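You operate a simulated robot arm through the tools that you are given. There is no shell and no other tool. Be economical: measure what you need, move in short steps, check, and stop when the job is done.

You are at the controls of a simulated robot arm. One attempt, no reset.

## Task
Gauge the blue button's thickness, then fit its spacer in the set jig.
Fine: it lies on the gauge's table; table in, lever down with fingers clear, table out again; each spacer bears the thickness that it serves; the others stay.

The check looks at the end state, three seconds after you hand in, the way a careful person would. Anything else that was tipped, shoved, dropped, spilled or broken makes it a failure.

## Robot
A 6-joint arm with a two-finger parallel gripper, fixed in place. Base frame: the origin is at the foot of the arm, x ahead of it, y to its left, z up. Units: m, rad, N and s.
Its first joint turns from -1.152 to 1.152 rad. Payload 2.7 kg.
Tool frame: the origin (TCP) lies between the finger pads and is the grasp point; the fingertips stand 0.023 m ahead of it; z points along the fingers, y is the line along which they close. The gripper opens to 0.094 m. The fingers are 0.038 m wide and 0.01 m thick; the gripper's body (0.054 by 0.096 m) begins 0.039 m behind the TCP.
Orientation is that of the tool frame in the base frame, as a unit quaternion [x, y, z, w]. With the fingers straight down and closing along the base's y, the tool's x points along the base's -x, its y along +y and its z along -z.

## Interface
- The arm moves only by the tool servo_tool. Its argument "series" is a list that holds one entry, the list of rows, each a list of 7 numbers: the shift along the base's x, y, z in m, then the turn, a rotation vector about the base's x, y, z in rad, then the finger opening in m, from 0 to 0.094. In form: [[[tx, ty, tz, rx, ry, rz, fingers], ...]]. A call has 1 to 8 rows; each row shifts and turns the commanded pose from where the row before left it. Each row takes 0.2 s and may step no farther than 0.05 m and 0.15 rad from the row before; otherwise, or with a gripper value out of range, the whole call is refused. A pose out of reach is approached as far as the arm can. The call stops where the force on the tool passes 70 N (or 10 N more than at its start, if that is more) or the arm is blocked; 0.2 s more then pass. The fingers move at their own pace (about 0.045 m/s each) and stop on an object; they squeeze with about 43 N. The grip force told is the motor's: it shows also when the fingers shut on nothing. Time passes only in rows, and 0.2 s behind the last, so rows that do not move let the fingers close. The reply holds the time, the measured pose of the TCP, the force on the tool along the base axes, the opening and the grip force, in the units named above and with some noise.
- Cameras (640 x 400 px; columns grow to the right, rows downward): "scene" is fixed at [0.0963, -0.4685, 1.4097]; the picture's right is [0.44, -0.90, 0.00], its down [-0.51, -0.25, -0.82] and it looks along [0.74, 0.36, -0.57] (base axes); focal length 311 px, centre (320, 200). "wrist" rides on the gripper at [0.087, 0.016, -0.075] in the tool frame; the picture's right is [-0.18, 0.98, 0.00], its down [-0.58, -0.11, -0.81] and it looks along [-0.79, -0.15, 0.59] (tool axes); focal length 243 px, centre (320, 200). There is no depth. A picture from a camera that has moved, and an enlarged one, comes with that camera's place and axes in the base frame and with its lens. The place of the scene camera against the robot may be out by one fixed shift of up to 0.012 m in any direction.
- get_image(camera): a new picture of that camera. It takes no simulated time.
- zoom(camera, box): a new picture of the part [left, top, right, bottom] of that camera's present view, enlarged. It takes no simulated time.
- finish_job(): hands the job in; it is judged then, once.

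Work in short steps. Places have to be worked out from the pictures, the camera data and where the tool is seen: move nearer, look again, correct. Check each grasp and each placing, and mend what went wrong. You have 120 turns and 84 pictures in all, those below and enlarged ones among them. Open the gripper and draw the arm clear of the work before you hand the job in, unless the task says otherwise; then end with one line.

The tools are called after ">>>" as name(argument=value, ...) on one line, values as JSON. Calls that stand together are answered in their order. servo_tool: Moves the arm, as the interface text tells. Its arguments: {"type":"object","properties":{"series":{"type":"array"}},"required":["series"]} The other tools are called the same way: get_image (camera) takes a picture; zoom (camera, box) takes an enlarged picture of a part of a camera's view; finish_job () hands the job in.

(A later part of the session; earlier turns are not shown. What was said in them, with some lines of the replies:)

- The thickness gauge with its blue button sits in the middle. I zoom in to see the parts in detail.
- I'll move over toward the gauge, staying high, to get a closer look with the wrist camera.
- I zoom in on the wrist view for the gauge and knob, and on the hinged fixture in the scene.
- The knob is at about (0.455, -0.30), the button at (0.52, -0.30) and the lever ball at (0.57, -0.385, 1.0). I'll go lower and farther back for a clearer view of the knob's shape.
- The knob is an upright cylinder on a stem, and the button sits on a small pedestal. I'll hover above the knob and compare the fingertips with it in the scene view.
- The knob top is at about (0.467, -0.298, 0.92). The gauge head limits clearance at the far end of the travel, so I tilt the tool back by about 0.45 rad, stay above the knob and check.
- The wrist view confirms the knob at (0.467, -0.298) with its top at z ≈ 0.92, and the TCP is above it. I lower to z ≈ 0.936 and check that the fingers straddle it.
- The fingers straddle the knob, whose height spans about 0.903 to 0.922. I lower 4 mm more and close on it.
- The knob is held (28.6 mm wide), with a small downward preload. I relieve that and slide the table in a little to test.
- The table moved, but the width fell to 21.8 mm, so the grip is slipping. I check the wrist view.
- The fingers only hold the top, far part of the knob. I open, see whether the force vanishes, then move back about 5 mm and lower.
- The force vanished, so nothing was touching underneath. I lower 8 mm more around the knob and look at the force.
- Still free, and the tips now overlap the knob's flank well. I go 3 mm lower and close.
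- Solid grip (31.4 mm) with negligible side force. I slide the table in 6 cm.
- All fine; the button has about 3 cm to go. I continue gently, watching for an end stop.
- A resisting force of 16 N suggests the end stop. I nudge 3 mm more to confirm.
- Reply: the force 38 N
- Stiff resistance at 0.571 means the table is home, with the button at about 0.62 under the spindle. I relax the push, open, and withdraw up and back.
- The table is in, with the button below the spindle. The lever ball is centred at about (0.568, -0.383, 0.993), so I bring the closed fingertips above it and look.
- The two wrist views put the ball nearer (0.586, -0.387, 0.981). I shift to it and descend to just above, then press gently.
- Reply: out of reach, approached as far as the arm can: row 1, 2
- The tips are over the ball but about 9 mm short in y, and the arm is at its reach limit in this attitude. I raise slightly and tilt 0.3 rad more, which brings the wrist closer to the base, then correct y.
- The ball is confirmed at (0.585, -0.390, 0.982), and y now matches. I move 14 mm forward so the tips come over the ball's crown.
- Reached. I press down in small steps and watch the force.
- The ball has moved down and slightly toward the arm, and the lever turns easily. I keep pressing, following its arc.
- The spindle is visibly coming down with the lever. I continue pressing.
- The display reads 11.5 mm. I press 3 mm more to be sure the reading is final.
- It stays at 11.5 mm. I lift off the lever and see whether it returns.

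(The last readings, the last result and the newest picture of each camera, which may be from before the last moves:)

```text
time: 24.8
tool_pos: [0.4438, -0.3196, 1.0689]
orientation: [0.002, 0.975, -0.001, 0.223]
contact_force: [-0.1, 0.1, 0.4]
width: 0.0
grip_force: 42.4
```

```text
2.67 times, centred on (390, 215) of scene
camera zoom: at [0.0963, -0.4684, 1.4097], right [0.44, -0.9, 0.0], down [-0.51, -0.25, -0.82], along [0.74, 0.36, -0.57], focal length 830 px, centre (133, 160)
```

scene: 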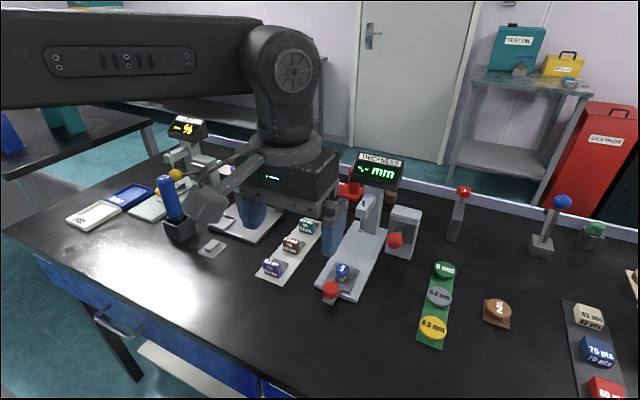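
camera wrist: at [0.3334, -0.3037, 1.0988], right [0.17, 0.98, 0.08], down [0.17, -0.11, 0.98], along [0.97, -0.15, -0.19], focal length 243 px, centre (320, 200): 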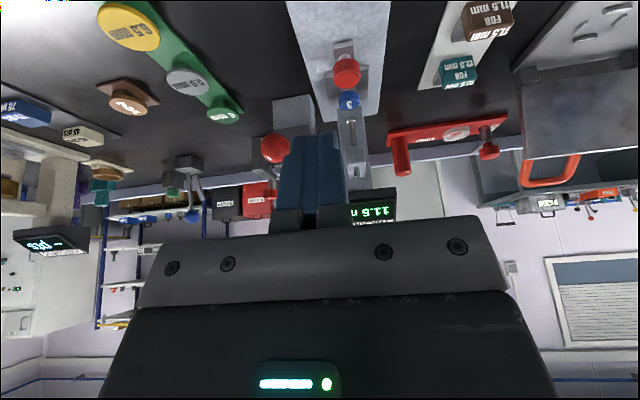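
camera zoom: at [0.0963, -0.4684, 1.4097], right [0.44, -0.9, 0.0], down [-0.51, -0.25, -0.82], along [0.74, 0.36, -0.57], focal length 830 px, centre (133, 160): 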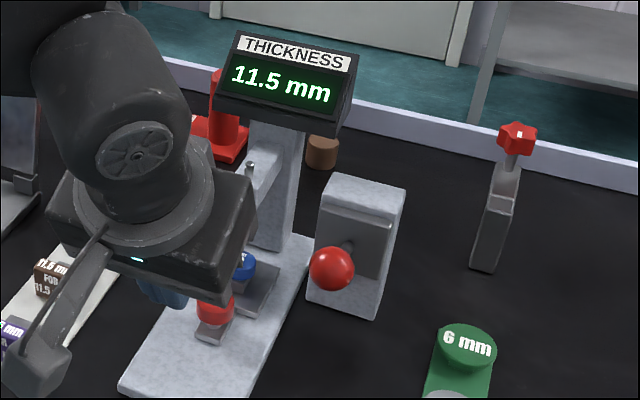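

The lever sprang back up and the display holds 11.5 mm. Now I'll draw the table out: open, and return to above the knob along my earlier retreat path.

>>> servo_tool(series=[[[0.02, 0.02, 0, 0, 0, 0, 0.05], [0.03, 0, -0.03, 0, 0, 0, 0.05], [0.04, 0, -0.035, 0, 0, 0, 0.05], [0.012, 0, -0.025, 0, 0, 0, 0.05], [0, 0, 0, 0, 0, 0, 0.05]]])

>>> get_image(camera="wrist")

```text
refused: row 3 steps farther than a row can; nothing moved
```

```text
37 pictures are left
camera wrist: at [0.3334, -0.3037, 1.0988], right [0.17, 0.98, 0.08], down [0.17, -0.11, 0.98], along [0.97, -0.15, -0.19], focal length 243 px, centre (320, 200)
```

wrist: 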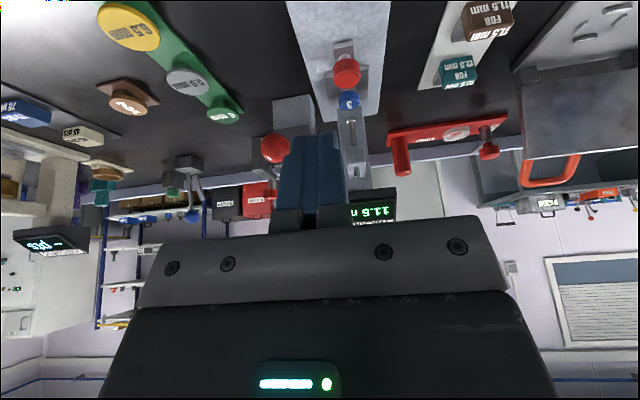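

A row was too long and nothing moved. I send the same path in shorter rows.

>>> servo_tool(series=[[[0.02, 0.02, 0, 0, 0, 0, 0.05], [0.03, 0, -0.03, 0, 0, 0, 0.05], [0.03, 0, -0.03, 0, 0, 0, 0.05], [0.022, 0, -0.03, 0, 0, 0, 0.05], [0, 0, 0, 0, 0, 0, 0.05]]])

>>> get_image(camera="wrist")

```text
time: 26.0
tool_pos: [0.5459, -0.2998, 0.9813]
orientation: [0.001, 0.975, -0.001, 0.223]
contact_force: [0.7, -0.2, 1.7]
width: 0.0502
grip_force: 0.1
```

```text
36 pictures are left
camera wrist: at [0.4366, -0.2827, 1.0104], right [0.17, 0.98, 0.08], down [0.17, -0.11, 0.98], along [0.97, -0.15, -0.19], focal length 243 px, centre (320, 200)
```

wrist: 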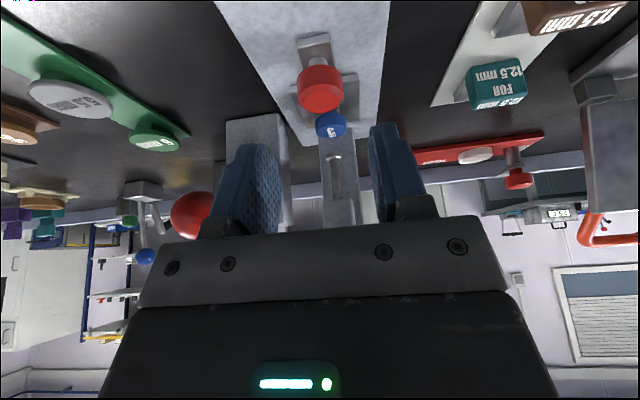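

The knob is centred ahead between the open fingers. I descend onto it along the tool axis and close.

>>> servo_tool(series=[[[0.01, 0, -0.02, 0, 0, 0, 0.05], [0.008, 0, -0.02, 0, 0, 0, 0.05], [0.005, 0, -0.017, 0, 0, 0, 0.05], [0, 0, 0, 0, 0, 0, 0.05], [0, 0, 0, 0, 0, 0, 0.02], [0, 0, 0, 0, 0, 0, 0.02], [0, 0, 0, 0, 0, 0, 0.02]]])

>>> zoom(camera="wrist", box=[220, 60, 440, 240])

```text
time: 27.6
tool_pos: [0.5687, -0.3007, 0.9237]
orientation: [0.003, 0.975, 0.0, 0.223]
contact_force: [1.6, -4.4, -2.6]
width: 0.0313
grip_force: 45.0
```

```text
2.22 times, centred on (330, 150) of wrist
camera zoom: at [0.4587, -0.2835, 0.9517], right [0.17, 0.98, 0.08], down [0.17, -0.11, 0.98], along [0.97, -0.15, -0.19], focal length 539 px, centre (298, 311)
```

zoom: 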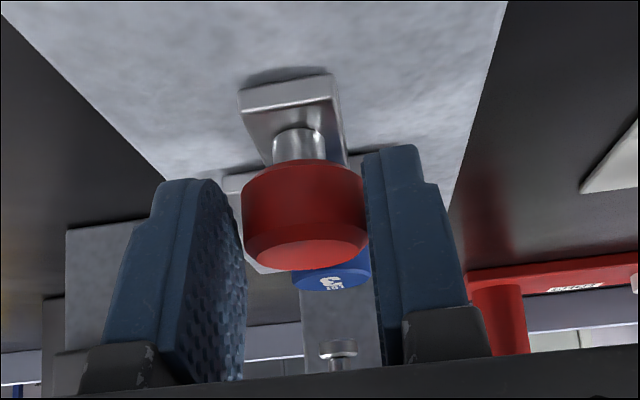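

Gripped again. I pull the table out smoothly.

>>> servo_tool(series=[[[-0.006, 0, 0, 0, 0, 0, 0.02], [-0.012, 0, 0, 0, 0, 0, 0.02], [-0.014, 0, 0, 0, 0, 0, 0.02], [-0.014, 0, 0, 0, 0, 0, 0.02], [-0.014, 0, 0, 0, 0, 0, 0.02], [-0.014, 0, 0, 0, 0, 0, 0.02], [-0.01, 0, 0, 0, 0, 0, 0.02], [-0.005, 0, 0, 0, 0, 0, 0.02]]])

>>> servo_tool(series=[[[-0.006, 0, 0, 0, 0, 0, 0.02], [-0.005, 0, 0, 0, 0, 0, 0.02], [0, 0, 0, 0, 0, 0, 0.02]]])

>>> zoom(camera="scene", box=[270, 150, 430, 310])

```text
time: 29.4
tool_pos: [0.4777, -0.2994, 0.9221]
orientation: [0.001, 0.975, 0.0, 0.223]
contact_force: [0.4, -8.1, -2.1]
width: 0.0314
grip_force: 45.1
```

```text
time: 30.2
tool_pos: [0.4659, -0.2992, 0.9222]
orientation: [0.002, 0.974, -0.001, 0.224]
contact_force: [-0.5, -6.6, 0.2]
width: 0.0312
grip_force: 44.8
```

```text
2.50 times, centred on (350, 230) of scene
camera zoom: at [0.0963, -0.4686, 1.4097], right [0.44, -0.9, 0.0], down [-0.51, -0.25, -0.82], along [0.74, 0.36, -0.57], focal length 778 px, centre (245, 125)
```

zoom: 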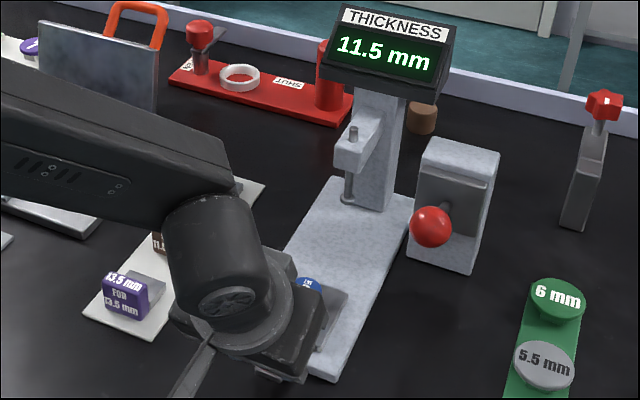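

It is nearly out. I pull a few mm more until the stop is felt.

>>> servo_tool(series=[[[-0.004, 0, 0, 0, 0, 0, 0.02], [0, 0, 0, 0, 0, 0, 0.02]]])

```text
time: 30.8
tool_pos: [0.464, -0.3002, 0.9217]
orientation: [0.002, 0.975, 0.0, 0.224]
contact_force: [0.3, -5.3, -0.2]
width: 0.0314
grip_force: 44.6
```

>>> servo_tool(series=[[[-0.004, 0, 0, 0, 0, 0, 0.02], [0, 0, 0, 0, 0, 0, 0.02]]])

```text
time: 31.4
tool_pos: [0.4589, -0.2998, 0.9217]
orientation: [0.001, 0.975, 0.0, 0.223]
contact_force: [0.7, -11.7, -2.5]
width: 0.0313
grip_force: 45.3
```

No stop is felt yet. I open and back off upward to compare the table's position with the starting picture.

>>> servo_tool(series=[[[0, 0, 0, 0, 0, 0, 0.06], [0, 0, 0, 0, 0, 0, 0.06], [-0.012, 0, 0.025, 0, 0, 0, 0.06], [-0.015, 0, 0.03, 0, 0, 0, 0.06], [-0.02, 0, 0.04, 0, 0, 0, 0.06], [-0.02, 0.02, 0.04, 0, 0, 0, 0.06], [0, 0.03, 0.03, 0, 0, 0, 0.06], [0, 0.04, 0, 0, 0, 0, 0.06]]])

>>> zoom(camera="scene", box=[300, 140, 460, 310])

```text
time: 33.2
tool_pos: [0.3926, -0.2079, 1.088]
orientation: [0.001, 0.975, -0.001, 0.224]
contact_force: [-0.3, 0.2, -0.5]
width: 0.06
grip_force: 0.1
```

```text
2.35 times, centred on (380, 225) of scene
camera zoom: at [0.0963, -0.4685, 1.4097], right [0.44, -0.9, 0.0], down [-0.51, -0.25, -0.82], along [0.74, 0.36, -0.57], focal length 732 px, centre (179, 141)
```

zoom: 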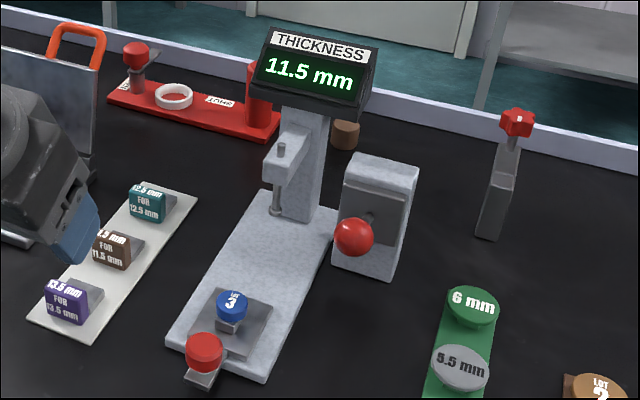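

The table and button are back where they started. Next is the 11.5 mm spacer at about (0.54, -0.16); I return the tool to vertical and look at it and the jig.

>>> servo_tool(series=[[[0, 0.02, 0, 0, 0.15, 0, 0.06], [0.01, 0.02, 0, 0, 0.15, 0, 0.06], [0.02, 0, 0, 0, 0.149, 0, 0.08], [0, 0, 0, 0, 0, 0, 0.094]]])

>>> get_image(camera="wrist")

>>> zoom(camera="wrist", box=[230, 50, 430, 240])

```text
time: 34.2
tool_pos: [0.422, -0.1685, 1.0866]
orientation: [0.001, 1.0, -0.002, 0.0]
contact_force: [0.0, 0.3, -0.4]
width: 0.094
grip_force: 0.2
```

```text
32 pictures are left
camera wrist: at [0.3363, -0.1522, 1.1618], right [0.19, 0.98, 0.0], down [0.58, -0.11, 0.81], along [0.79, -0.15, -0.59], focal length 243 px, centre (320, 200)
```

wrist: 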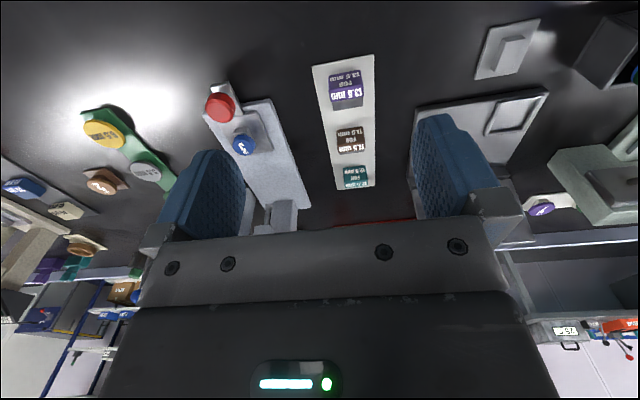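

```text
2.11 times, centred on (330, 145) of wrist
camera zoom: at [0.3363, -0.1522, 1.1618], right [0.19, 0.98, 0.0], down [0.58, -0.11, 0.81], along [0.79, -0.15, -0.59], focal length 511 px, centre (299, 316)
```

zoom: 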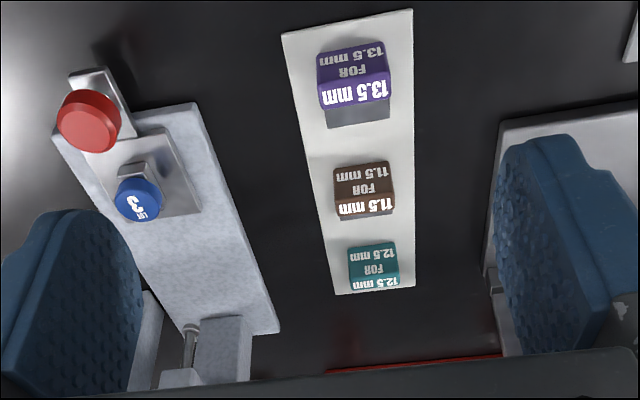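

The 11.5 spacer is at about (0.553, -0.151). Before gripping it I look at the jig's pocket.

>>> servo_tool(series=[[[0, 0.045, 0, 0, 0, 0, 0.094], [0, 0.045, 0, 0, 0, 0, 0.094], [0, 0.045, -0.01, 0, 0, 0, 0.094], [0, 0.045, -0.02, 0, 0, 0, 0.094], [0, 0, 0, 0, 0, 0, 0.094]]])

>>> zoom(camera="wrist", box=[200, 40, 440, 240])

>>> zoom(camera="scene", box=[230, 190, 340, 290])

```text
time: 35.4
tool_pos: [0.4229, 0.0118, 1.0572]
orientation: [0.0, 1.0, -0.001, 0.001]
contact_force: [0.5, -0.1, -0.4]
width: 0.094
grip_force: 0.1
```

```text
2.00 times, centred on (320, 140) of wrist
camera zoom: at [0.3366, 0.0283, 1.1317], right [0.19, 0.98, 0.0], down [0.58, -0.11, 0.81], along [0.79, -0.15, -0.59], focal length 485 px, centre (320, 320)
```

zoom: 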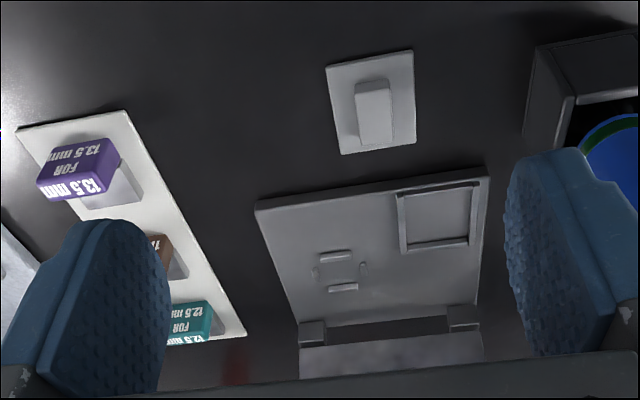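

```text
4.00 times, centred on (285, 240) of scene
camera zoom: at [0.0964, -0.4684, 1.4097], right [0.44, -0.9, 0.0], down [-0.51, -0.25, -0.82], along [0.74, 0.36, -0.57], focal length 1245 px, centre (460, 40)
```

zoom: 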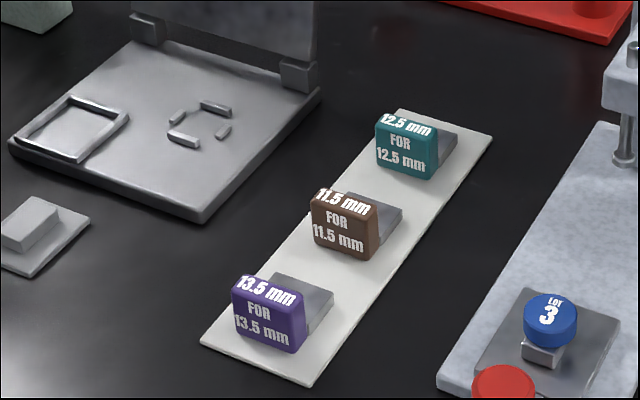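

The jig has a framed square pocket at about (0.549, 0.06), roughly 41 mm inside. Each spacer is a grey block with a coloured tag at its front. I move nearer the 11.5 spacer to measure it.

>>> servo_tool(series=[[[0, -0.045, 0, 0, 0, 0, 0.094], [0, -0.045, 0, 0, 0, 0, 0.094], [0, -0.04, -0.01, 0, 0, 0, 0.094], [0.015, -0.035, -0.02, 0, 0, 0, 0.094], [0.02, 0, -0.02, 0, 0, 0, 0.094], [0, 0, 0, 0, 0, 0, 0.094]]])

>>> zoom(camera="wrist", box=[230, 30, 430, 200])

```text
time: 36.8
tool_pos: [0.4568, -0.1539, 1.0045]
orientation: [0.001, 1.0, -0.001, 0.001]
contact_force: [0.3, 0.0, 0.2]
width: 0.0941
grip_force: 0.1
```

```text
2.35 times, centred on (330, 115) of wrist
camera zoom: at [0.3708, -0.1368, 1.0793], right [0.19, 0.98, 0.0], down [0.58, -0.11, 0.81], along [0.79, -0.15, -0.59], focal length 571 px, centre (296, 400)
```

zoom: 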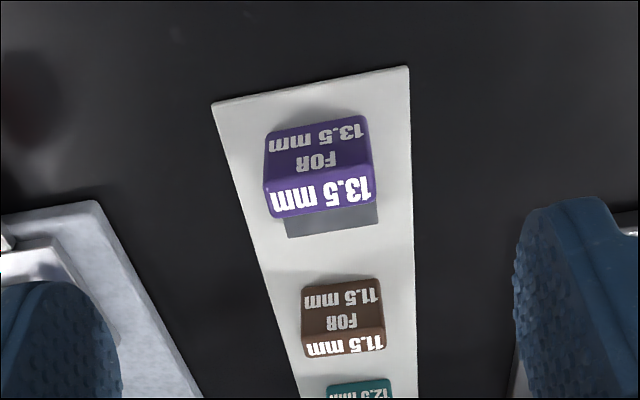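

The 11.5 spacer's tag spans x 0.537–0.550, is centred at y ≈ -0.150 and its top is at about z 0.925. I'll come above it with the fingers at 60 mm, clear of its neighbours, and look.

>>> servo_tool(series=[[[0.04, 0.002, 0, 0, 0, 0, 0.06], [0.048, 0.002, 0, 0, 0, 0, 0.06], [0, 0, -0.03, 0, 0, 0, 0.06], [0, 0, 0, 0, 0, 0, 0.06]]])

>>> get_image(camera="wrist")

>>> zoom(camera="scene", box=[230, 170, 350, 290])

```text
time: 37.8
tool_pos: [0.5462, -0.1504, 0.9757]
orientation: [0.0, 1.0, -0.001, 0.001]
contact_force: [-0.1, -0.5, 0.7]
width: 0.0602
grip_force: 0.1
```

```text
27 pictures are left
camera wrist: at [0.4606, -0.1344, 1.0507], right [0.19, 0.98, 0.0], down [0.58, -0.11, 0.81], along [0.79, -0.15, -0.59], focal length 243 px, centre (320, 200)
```

wrist: 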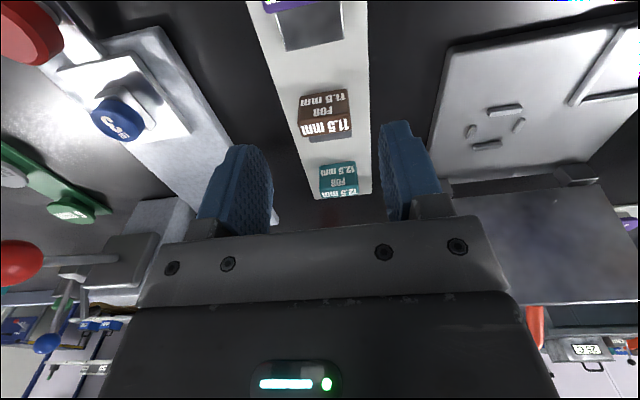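

```text
3.33 times, centred on (290, 230) of scene
camera zoom: at [0.0964, -0.4685, 1.4097], right [0.44, -0.9, 0.0], down [-0.51, -0.25, -0.82], along [0.74, 0.36, -0.57], focal length 1037 px, centre (420, 100)
```

zoom: 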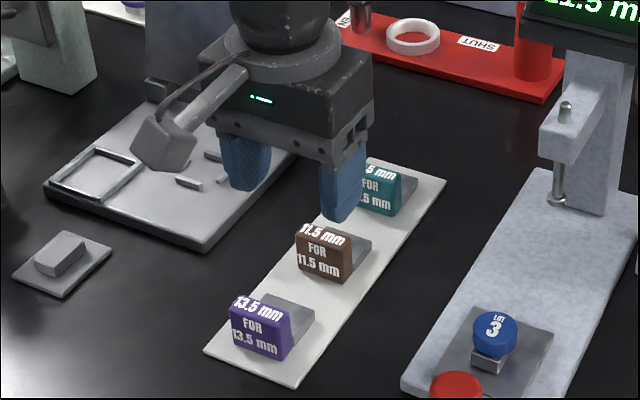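

My two estimates of the tag's x differ by about 1 cm. I zoom in on the current view to settle it.

>>> zoom(camera="wrist", box=[260, 60, 400, 200])

```text
2.86 times, centred on (330, 130) of wrist
camera zoom: at [0.4606, -0.1344, 1.0507], right [0.19, 0.98, 0.0], down [0.58, -0.11, 0.81], along [0.79, -0.15, -0.59], focal length 693 px, centre (291, 400)
```

zoom: 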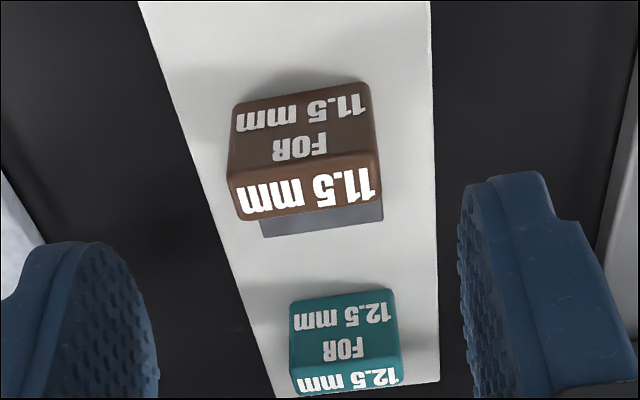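

The closer view puts the tag at x ≈ 0.548–0.560, y ≈ -0.149, top z ≈ 0.923. I move 7 mm forward, descend to TCP z 0.932 and close on it.

>>> servo_tool(series=[[[0.007, 0.001, 0, 0, 0, 0, 0.06], [0, 0, -0.022, 0, 0, 0, 0.06], [0, 0, -0.021, 0, 0, 0, 0.06], [0, 0, 0, 0, 0, 0, 0.06], [0, 0, 0, 0, 0, 0, 0.02], [0, 0, 0, 0, 0, 0, 0.02], [0, 0, 0, 0, 0, 0, 0.02]]])

>>> get_image(camera="wrist")

```text
time: 39.4
tool_pos: [0.5513, -0.1517, 0.9356]
orientation: [0.001, 1.0, 0.0, 0.001]
contact_force: [0.2, -0.1, -0.8]
width: 0.0202
grip_force: 0.1
```

```text
24 pictures are left
camera wrist: at [0.4658, -0.1351, 1.0097], right [0.19, 0.98, 0.0], down [0.58, -0.11, 0.81], along [0.79, -0.15, -0.59], focal length 243 px, centre (320, 200)
```

wrist: 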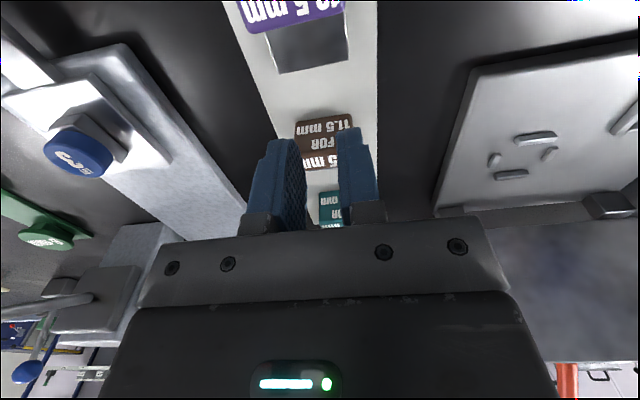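

The fingers shut to 20 mm without holding anything, so the tag's top is lower than I thought and they closed above it. I reopen, go 10 mm lower and look.

>>> servo_tool(series=[[[0, 0, 0.004, 0, 0, 0, 0.06], [0, 0, 0, 0, 0, 0, 0.06], [0, 0, 0, 0, 0, 0, 0.06], [0, 0, -0.008, 0, 0, 0, 0.06], [0, 0, -0.006, 0, 0, 0, 0.06], [0, 0, 0, 0, 0, 0, 0.06]]])

>>> zoom(camera="wrist", box=[230, 60, 410, 240])

```text
time: 40.8
tool_pos: [0.5527, -0.1496, 0.9227]
orientation: [0.001, 1.0, -0.001, 0.001]
contact_force: [0.0, 0.6, 0.5]
width: 0.0598
grip_force: 0.0
```

```text
2.22 times, centred on (320, 150) of wrist
camera zoom: at [0.4666, -0.1339, 0.9983], right [0.19, 0.98, 0.0], down [0.58, -0.11, 0.81], along [0.79, -0.15, -0.59], focal length 539 px, centre (320, 311)
```

zoom: 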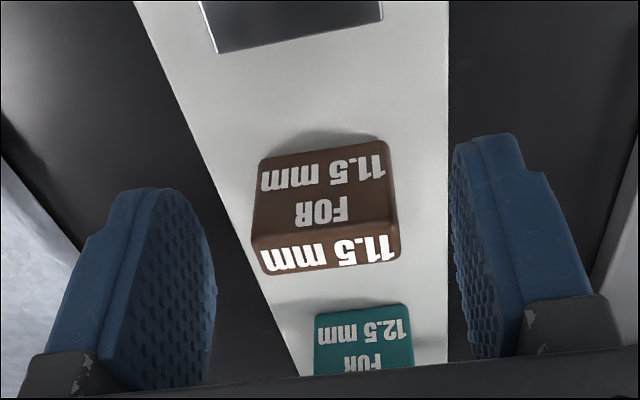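

Refitting all views shows that the work surface is really near z ≈ 0.876–0.88, so the tag spans about x 0.555–0.567 with its top at 0.907. I move 8 mm forward and 8 mm down, then close, watching for contact.

>>> servo_tool(series=[[[0.008, 0, 0, 0, 0, 0, 0.06], [0, 0, -0.004, 0, 0, 0, 0.06], [0, 0, -0.004, 0, 0, 0, 0.06], [0, 0, 0, 0, 0, 0, 0.025], [0, 0, 0, 0, 0, 0, 0.025], [0, 0, 0, 0, 0, 0, 0.025]]])

>>> zoom(camera="wrist", box=[230, 60, 410, 240])

```text
time: 42.2
tool_pos: [0.56, -0.15, 0.9155]
orientation: [0.002, 1.0, -0.001, 0.0]
contact_force: [-0.2, 0.4, 0.2]
width: 0.0391
grip_force: 43.1
```

```text
2.22 times, centred on (320, 150) of wrist
camera zoom: at [0.4744, -0.1335, 0.9906], right [0.19, 0.98, 0.0], down [0.58, -0.11, 0.81], along [0.79, -0.15, -0.59], focal length 539 px, centre (320, 311)
```

zoom: 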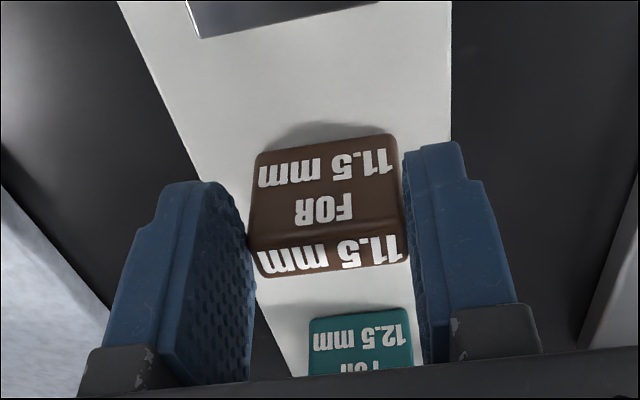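

The fingers stopped at 39 mm with full grip force, so something is held. I check from the scene camera how deep the grip is.

>>> zoom(camera="scene", box=[250, 190, 330, 270])

```text
5.00 times, centred on (290, 230) of scene
camera zoom: at [0.0964, -0.4685, 1.4097], right [0.44, -0.9, 0.0], down [-0.51, -0.25, -0.82], along [0.74, 0.36, -0.57], focal length 1556 px, centre (470, 50)
```

zoom: 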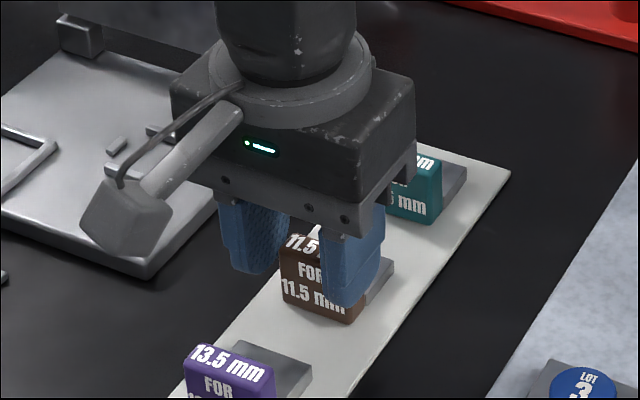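

The finger covers most of the tag's height, so the grip is good. I lift straight up 6 cm and check.

>>> servo_tool(series=[[[0, 0, 0.01, 0, 0, 0, 0.025], [0, 0, 0.02, 0, 0, 0, 0.025], [0, 0, 0.03, 0, 0, 0, 0.025], [0, 0, 0, 0, 0, 0, 0.025]]])

>>> zoom(camera="scene", box=[170, 150, 350, 290])

>>> get_image(camera="wrist")

```text
time: 43.2
tool_pos: [0.5593, -0.1493, 0.9745]
orientation: [0.001, 1.0, -0.001, 0.001]
contact_force: [0.7, -0.3, -0.6]
width: 0.039
grip_force: 43.2
```

```text
2.86 times, centred on (260, 220) of scene
camera zoom: at [0.0964, -0.4685, 1.4097], right [0.44, -0.9, 0.0], down [-0.51, -0.25, -0.82], along [0.74, 0.36, -0.57], focal length 889 px, centre (491, 143)
```

zoom: 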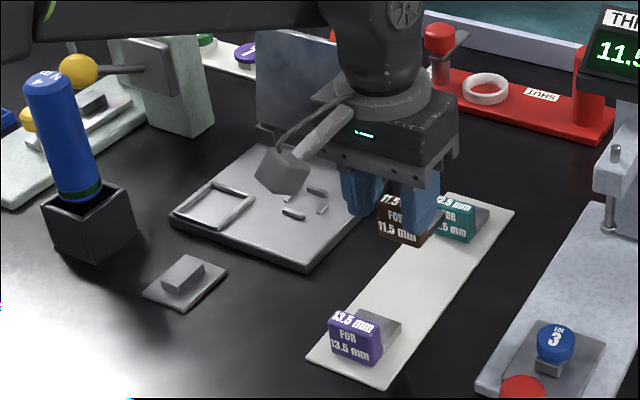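

```text
19 pictures are left
camera wrist: at [0.4735, -0.1334, 1.0491], right [0.19, 0.98, 0.0], down [0.58, -0.11, 0.81], along [0.79, -0.15, -0.59], focal length 243 px, centre (320, 200)
```

wrist: 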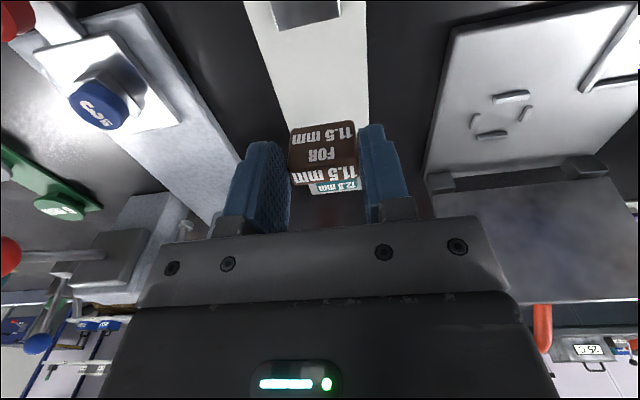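

The spacer is held squarely. From both cameras the pocket centre is about (0.563, 0.0635), so I carry the spacer over to hover above it and compare.

>>> servo_tool(series=[[[0, 0.035, 0.015, 0, 0, 0, 0.025], [0, 0.045, 0, 0, 0, 0, 0.025], [0, 0.045, 0, 0, 0, 0, 0.025], [-0.003, 0.045, 0, 0, 0, 0, 0.025], [-0.004, 0.043, -0.01, 0, 0, 0, 0.025], [0, 0, -0.02, 0, 0, 0, 0.025], [0, 0, 0, 0, 0, 0, 0.025]]])

>>> get_image(camera="wrist")

>>> zoom(camera="scene", box=[170, 160, 290, 260])

```text
time: 44.8
tool_pos: [0.5514, 0.0643, 0.9604]
orientation: [0.002, 1.0, -0.001, 0.001]
contact_force: [-0.4, -0.5, -0.4]
width: 0.0391
grip_force: 43.3
```

```text
18 pictures are left
camera wrist: at [0.4662, 0.0803, 1.0345], right [0.19, 0.98, 0.0], down [0.58, -0.11, 0.81], along [0.79, -0.15, -0.59], focal length 243 px, centre (320, 200)
```

wrist: 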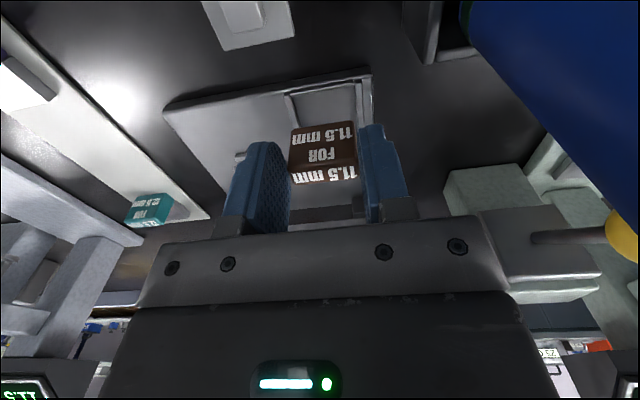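

```text
4.00 times, centred on (230, 210) of scene
camera zoom: at [0.0964, -0.4684, 1.4097], right [0.44, -0.9, 0.0], down [-0.51, -0.25, -0.82], along [0.74, 0.36, -0.57], focal length 1245 px, centre (680, 160)
```

zoom: 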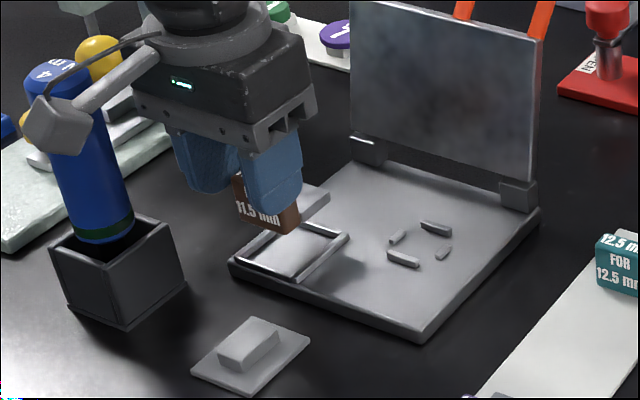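

The gripper clears the blue cylinder. Both views suggest the spacer is about 5 mm short in x and 4–5 mm in y. I correct, lower 20 mm and look again.

>>> servo_tool(series=[[[0.005, 0.0045, 0, 0, 0, 0, 0.025], [0, 0, -0.01, 0, 0, 0, 0.025], [0, 0, -0.01, 0, 0, 0, 0.025], [0, 0, 0, 0, 0, 0, 0.025]]])

>>> zoom(camera="wrist", box=[240, 50, 420, 220])

>>> zoom(camera="scene", box=[170, 190, 250, 250])

```text
time: 45.8
tool_pos: [0.5577, 0.0667, 0.9405]
orientation: [0.001, 1.0, -0.001, 0.001]
contact_force: [-0.6, 0.7, -1.1]
width: 0.0392
grip_force: 42.9
```

```text
2.35 times, centred on (330, 135) of wrist
camera zoom: at [0.472, 0.084, 1.0152], right [0.19, 0.98, 0.0], down [0.58, -0.11, 0.81], along [0.79, -0.15, -0.59], focal length 571 px, centre (296, 353)
```

zoom: 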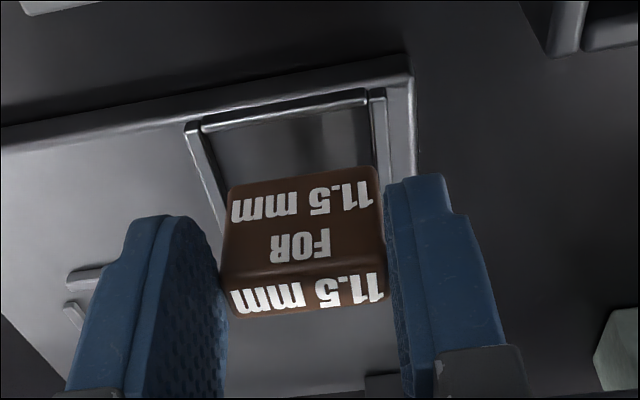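

```text
6.67 times, centred on (210, 220) of scene
camera zoom: at [0.0964, -0.4685, 1.4097], right [0.44, -0.9, 0.0], down [-0.51, -0.25, -0.82], along [0.74, 0.36, -0.57], focal length 2075 px, centre (1053, 67)
```

zoom: 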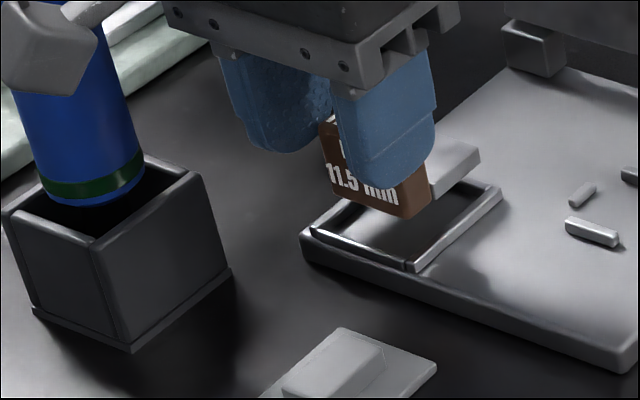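

The estimates are nearly centred, with the two cameras disagreeing by a few mm. I lower another 8 mm to cut parallax, keeping above the frame, and look again.

>>> servo_tool(series=[[[0, 0, -0.004, 0, 0, 0, 0.025], [0, 0, -0.004, 0, 0, 0, 0.025], [0, 0, 0, 0, 0, 0, 0.025]]])

>>> zoom(camera="wrist", box=[260, 70, 400, 200])

>>> zoom(camera="scene", box=[195, 200, 245, 235])

```text
time: 46.6
tool_pos: [0.5583, 0.0679, 0.9329]
orientation: [0.001, 1.0, 0.0, 0.001]
contact_force: [-0.4, -0.6, -0.9]
width: 0.0391
grip_force: 42.9
```

```text
3.08 times, centred on (330, 135) of wrist
camera zoom: at [0.4723, 0.0837, 1.0071], right [0.19, 0.98, 0.0], down [0.58, -0.11, 0.81], along [0.79, -0.15, -0.59], focal length 746 px, centre (289, 400)
```

zoom: 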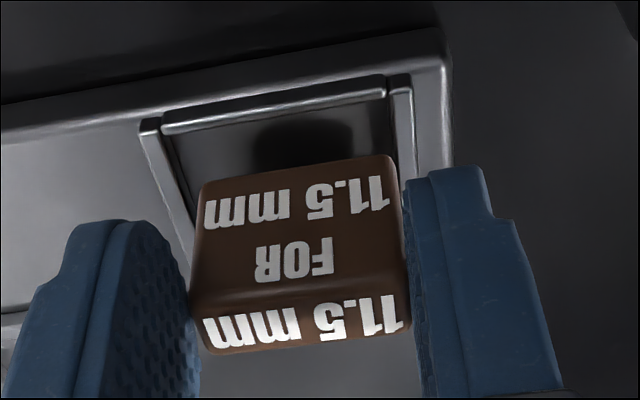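

```text
11.43 times, centred on (220, 218) of scene
camera zoom: at [0.0964, -0.4685, 1.4097], right [0.44, -0.9, 0.0], down [-0.51, -0.25, -0.82], along [0.74, 0.36, -0.57], focal length 3556 px, centre (1463, 0)
```

zoom: 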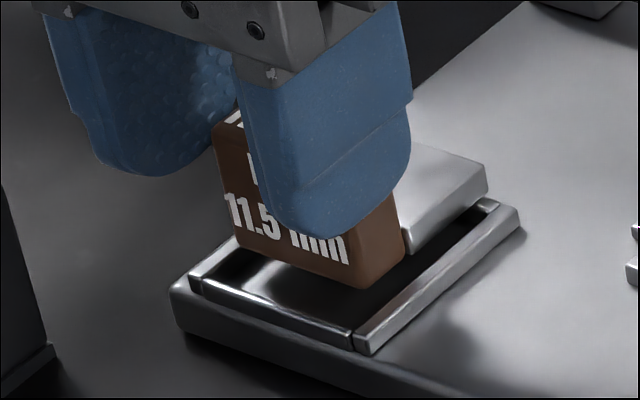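

Solving both views together gives a consistent answer: the spacer is only a few mm above the frame and about 8 mm too far in x, and 2 mm too far in y. I rise 3 mm, shift (-7.5, -1.8) mm and check.

>>> servo_tool(series=[[[0, 0, 0.003, 0, 0, 0, 0.025], [-0.0075, -0.0018, 0, 0, 0, 0, 0.025], [0, 0, 0, 0, 0, 0, 0.025]]])

>>> zoom(camera="wrist", box=[260, 70, 400, 200])

>>> zoom(camera="scene", box=[195, 200, 245, 235])

```text
time: 47.4
tool_pos: [0.5511, 0.0659, 0.9365]
orientation: [0.001, 1.0, -0.001, 0.0]
contact_force: [-0.3, 0.0, -0.5]
width: 0.0391
grip_force: 42.5
```

```text
3.08 times, centred on (330, 135) of wrist
camera zoom: at [0.4648, 0.0818, 1.0111], right [0.19, 0.98, 0.0], down [0.58, -0.11, 0.81], along [0.79, -0.15, -0.59], focal length 746 px, centre (289, 400)
```

zoom: 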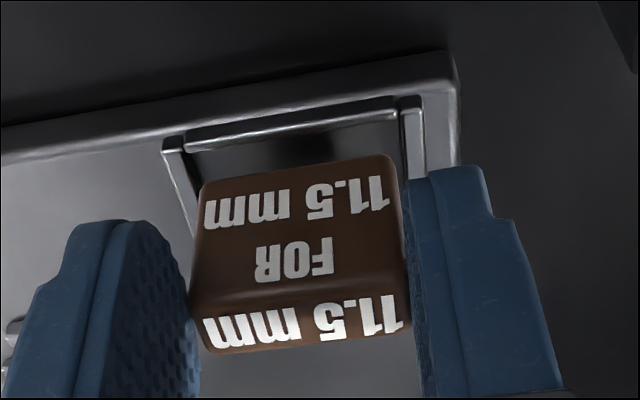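

```text
11.43 times, centred on (220, 218) of scene
camera zoom: at [0.0964, -0.4685, 1.4097], right [0.44, -0.9, 0.0], down [-0.51, -0.25, -0.82], along [0.74, 0.36, -0.57], focal length 3556 px, centre (1463, 0)
```

zoom: 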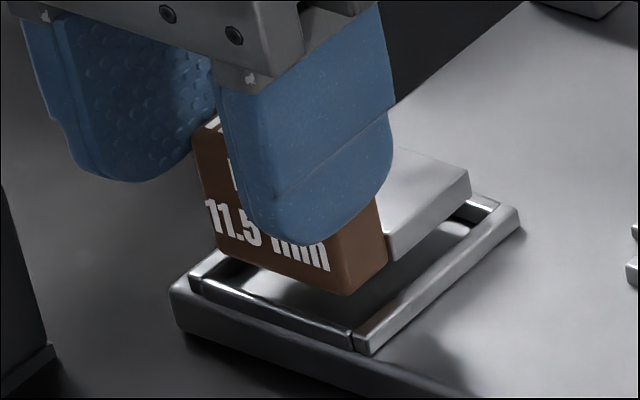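

Now x looks centred with roughly 6 mm left to the frame top. I shift y by +1.2 mm, lower 5 mm and check the scene view.

>>> servo_tool(series=[[[0, 0.0012, -0.0025, 0, 0, 0, 0.025], [0, 0, -0.0025, 0, 0, 0, 0.025], [0, 0, 0, 0, 0, 0, 0.025]]])

>>> zoom(camera="scene", box=[195, 200, 245, 235])

>>> zoom(camera="wrist", box=[260, 70, 400, 200])

```text
time: 48.2
tool_pos: [0.5514, 0.0654, 0.9318]
orientation: [0.002, 1.0, -0.001, 0.001]
contact_force: [-0.2, 0.4, -0.3]
width: 0.039
grip_force: 43.0
```

```text
11.43 times, centred on (220, 218) of scene
camera zoom: at [0.0964, -0.4685, 1.4097], right [0.44, -0.9, 0.0], down [-0.51, -0.25, -0.82], along [0.74, 0.36, -0.57], focal length 3556 px, centre (1463, 0)
```

zoom: 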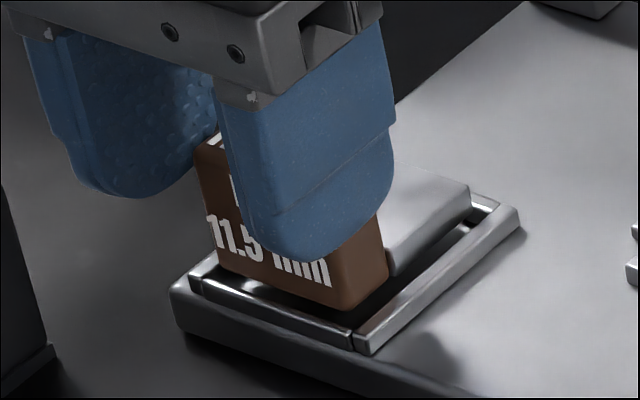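

```text
3.08 times, centred on (330, 135) of wrist
camera zoom: at [0.4651, 0.0828, 1.0061], right [0.19, 0.98, 0.0], down [0.58, -0.11, 0.81], along [0.79, -0.15, -0.59], focal length 746 px, centre (289, 400)
```

zoom: 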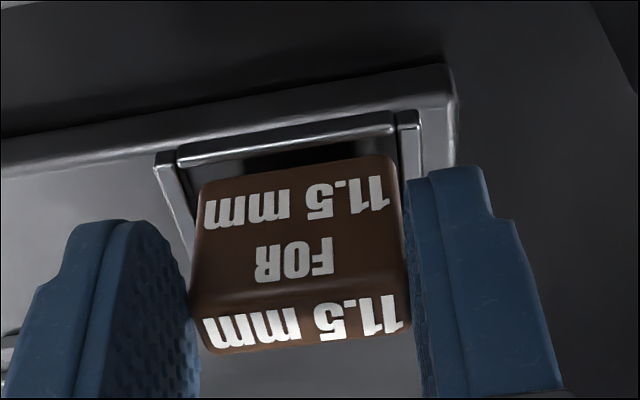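

The spacer sits inside the pocket's outline in both views. I lower in small steps and watch the force for the floor.

>>> servo_tool(series=[[[0.001, 0, -0.002, 0, 0, 0, 0.025], [0, 0, -0.002, 0, 0, 0, 0.025], [0, 0, -0.002, 0, 0, 0, 0.025], [0, 0, 0, 0, 0, 0, 0.025]]])

>>> zoom(camera="scene", box=[195, 200, 245, 235])

```text
time: 49.2
tool_pos: [0.5517, 0.0656, 0.9254]
orientation: [0.0, 1.0, -0.001, 0.0]
contact_force: [-7.2, -0.2, 8.0]
width: 0.0391
grip_force: 42.9
```

```text
11.43 times, centred on (220, 218) of scene
camera zoom: at [0.096, -0.4685, 1.4097], right [0.44, -0.9, 0.0], down [-0.51, -0.25, -0.82], along [0.74, 0.36, -0.57], focal length 3556 px, centre (1463, 0)
```

zoom: 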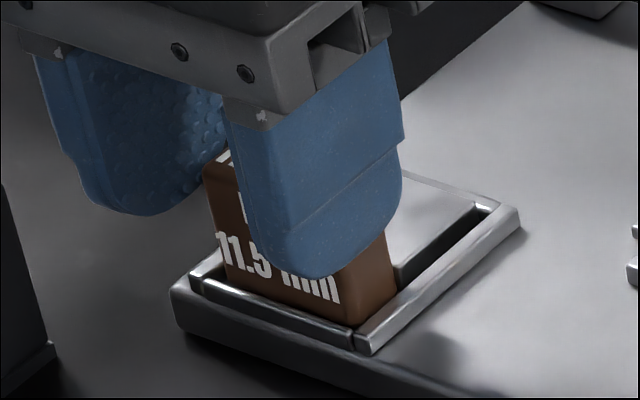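

A light contact (Fx -7, Fz +8) suggests the rear edge touches the back wall. I shift 1.5 mm back and continue down.

>>> servo_tool(series=[[[-0.0015, 0, 0.001, 0, 0, 0, 0.025], [0, 0, -0.002, 0, 0, 0, 0.025], [0, 0, 0, 0, 0, 0, 0.025]]])

```text
time: 50.0
tool_pos: [0.5511, 0.0674, 0.9259]
orientation: [0.001, 1.0, -0.001, 0.003]
contact_force: [1.4, -1.7, 12.9]
width: 0.0388
grip_force: 42.9
```

Fx is gone and Fz is 13 N, so it is on the floor or on a wall edge. I look at both views.

>>> zoom(camera="scene", box=[195, 200, 245, 235])

>>> zoom(camera="wrist", box=[260, 70, 400, 200])

```text
11.43 times, centred on (220, 218) of scene
camera zoom: at [0.0961, -0.4685, 1.4097], right [0.44, -0.9, 0.0], down [-0.51, -0.25, -0.82], along [0.74, 0.36, -0.57], focal length 3556 px, centre (1463, 0)
```

zoom: 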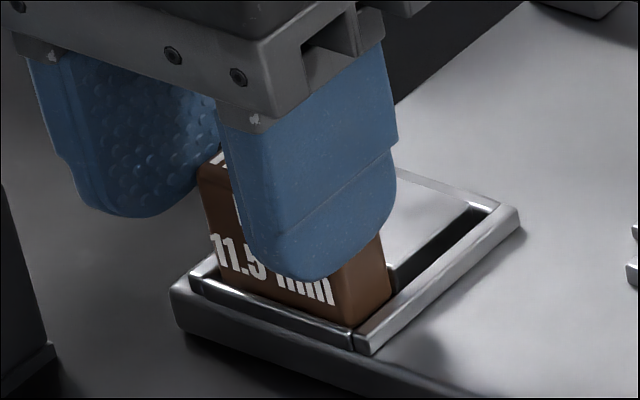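

```text
3.08 times, centred on (330, 135) of wrist
camera zoom: at [0.4645, 0.0832, 1.0001], right [0.19, 0.98, 0.0], down [0.58, -0.11, 0.81], along [0.8, -0.15, -0.59], focal length 746 px, centre (289, 400)
```

zoom: 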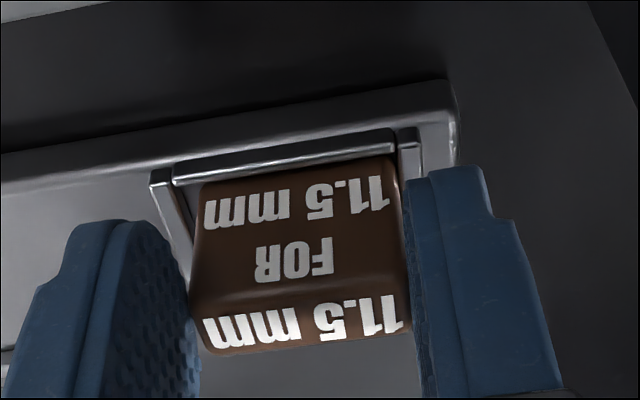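

The gap is wide on the -y side and nil on the +y side, so it may be perched on the +y wall. I rise 2 mm, shift y by -2.5 mm and lower again.

>>> servo_tool(series=[[[0, 0, 0.003, 0, 0, 0, 0.025], [0, -0.0025, 0, 0, 0, 0, 0.025], [0, 0, -0.002, 0, 0, 0, 0.025], [0, 0, -0.002, 0, 0, 0, 0.025], [0, 0, -0.001, 0, 0, 0, 0.025], [0, 0, 0, 0, 0, 0, 0.025]]])

```text
time: 51.4
tool_pos: [0.5509, 0.064, 0.9257]
orientation: [0.002, 1.0, 0.001, 0.004]
contact_force: [-12.7, 0.0, 35.6]
width: 0.0389
grip_force: 42.8
```

It stops at the same height (0.926) at a different y, which points to the pocket floor. I ease the pressure and take a look before opening.

>>> servo_tool(series=[[[0, 0, 0.0025, 0, 0, 0, 0.025], [0, 0, 0, 0, 0, 0, 0.025]]])

>>> zoom(camera="scene", box=[195, 200, 245, 235])

```text
time: 52.0
tool_pos: [0.551, 0.0638, 0.926]
orientation: [0.001, 1.0, 0.0, 0.003]
contact_force: [-4.7, 0.2, 22.4]
width: 0.039
grip_force: 42.6
```

```text
11.43 times, centred on (220, 218) of scene
camera zoom: at [0.0959, -0.4685, 1.4098], right [0.44, -0.9, 0.0], down [-0.51, -0.25, -0.82], along [0.74, 0.36, -0.57], focal length 3556 px, centre (1463, 0)
```

zoom: 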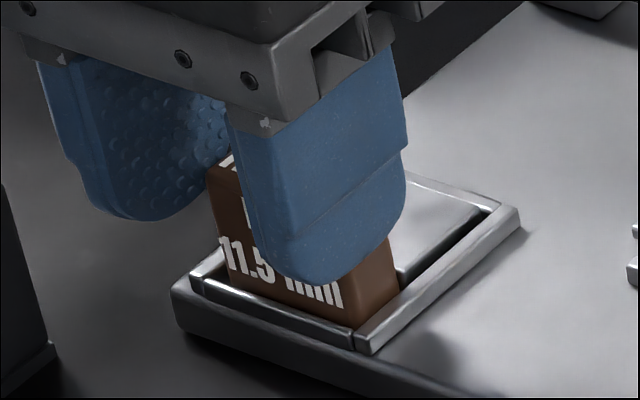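

Now centred and seated inside the frame. I ease off 2 mm more, open, and lift straight up.

>>> servo_tool(series=[[[0, 0, 0.002, 0, 0, 0, 0.025], [0, 0, 0, 0, 0, 0, 0.055], [0, 0, 0, 0, 0, 0, 0.055], [0, 0, 0.02, 0, 0, 0, 0.055], [0, 0, 0.04, 0, 0, 0, 0.055], [-0.03, 0, 0.04, 0, 0, 0, 0.055], [-0.04, -0.02, 0.02, 0, 0, 0, 0.055], [-0.02, -0.03, 0, 0, 0, 0, 0.055]]])

>>> zoom(camera="scene", box=[185, 195, 255, 245])

```text
time: 53.8
tool_pos: [0.4597, 0.0141, 1.0431]
orientation: [0.002, 1.0, -0.001, 0.0]
contact_force: [0.1, 0.2, 0.3]
width: 0.0551
grip_force: 0.1
```

```text
8.00 times, centred on (220, 220) of scene
camera zoom: at [0.0964, -0.4684, 1.4097], right [0.44, -0.9, 0.0], down [-0.51, -0.25, -0.82], along [0.74, 0.36, -0.57], focal length 2490 px, centre (1120, 40)
```

zoom: 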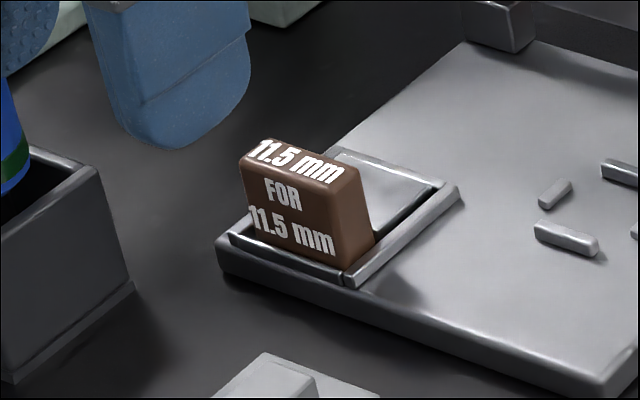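

The spacer sits flat inside the pocket. I draw the arm farther clear and take one overall picture.

>>> servo_tool(series=[[[-0.03, -0.03, 0.03, 0, 0, 0, 0.08], [-0.02, -0.03, 0.03, 0, 0, 0, 0.094], [0, -0.03, 0.03, 0, 0, 0, 0.094], [0, 0, 0.03, 0, 0, 0, 0.094]]])

>>> get_image(camera="scene")

>>> zoom(camera="scene", box=[130, 140, 400, 310])

```text
refused: row 1 steps farther than a row can; nothing moved
```

```text
3 pictures are left
```

scene: 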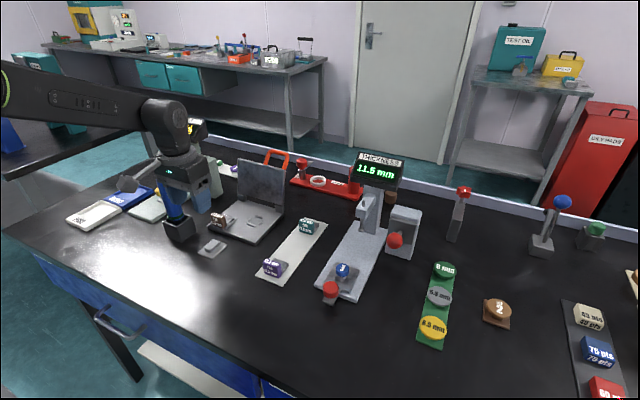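

```text
2.35 times, centred on (265, 225) of scene
camera zoom: at [0.0964, -0.4684, 1.4097], right [0.44, -0.9, 0.0], down [-0.51, -0.25, -0.82], along [0.74, 0.36, -0.57], focal length 732 px, centre (449, 141)
```

zoom: 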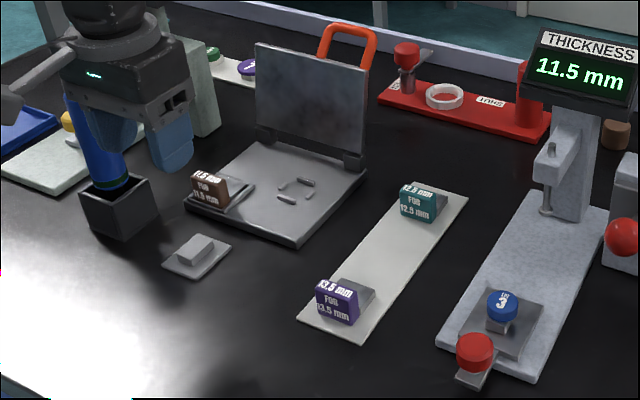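

All is in order: spacer in the jig, table out, lever up, and the other parts as they were. I raise the arm clear in shorter rows.

>>> servo_tool(series=[[[0, 0, 0.04, 0, 0, 0, 0.094], [0, -0.02, 0.04, 0, 0, 0, 0.094], [-0.02, -0.03, 0.02, 0, 0, 0, 0.094], [-0.02, -0.03, 0.02, 0, 0, 0, 0.094], [0, 0, 0, 0, 0, 0, 0.094]]])

>>> zoom(camera="scene", box=[60, 140, 400, 310])

```text
time: 55.0
tool_pos: [0.4212, -0.0664, 1.1656]
orientation: [0.001, 1.0, -0.001, 0.001]
contact_force: [0.0, -0.3, -0.4]
width: 0.0942
grip_force: 0.0
```

```text
1.88 times, centred on (230, 225) of scene
camera zoom: at [0.0963, -0.4685, 1.4097], right [0.44, -0.9, 0.0], down [-0.51, -0.25, -0.82], along [0.74, 0.36, -0.57], focal length 586 px, centre (489, 153)
```

zoom: 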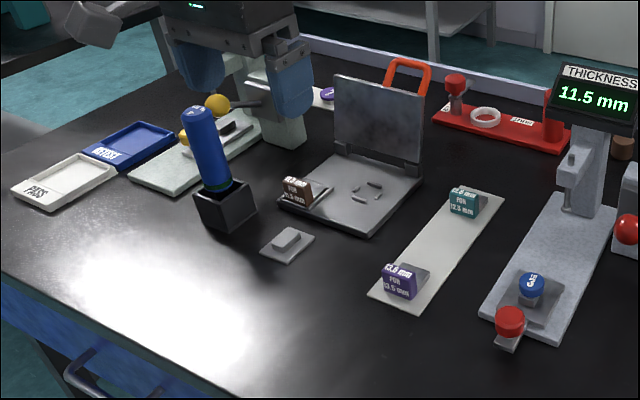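

The arm is clear, the gripper is open and nothing else was disturbed. I hand in the job.

>>> finish_job()

```text
The job is handed in.
```

The blue button measured 11.5 mm; its "FOR 11.5 mm" spacer now sits in the set jig's pocket, and the gauge table is back out with the button on it.
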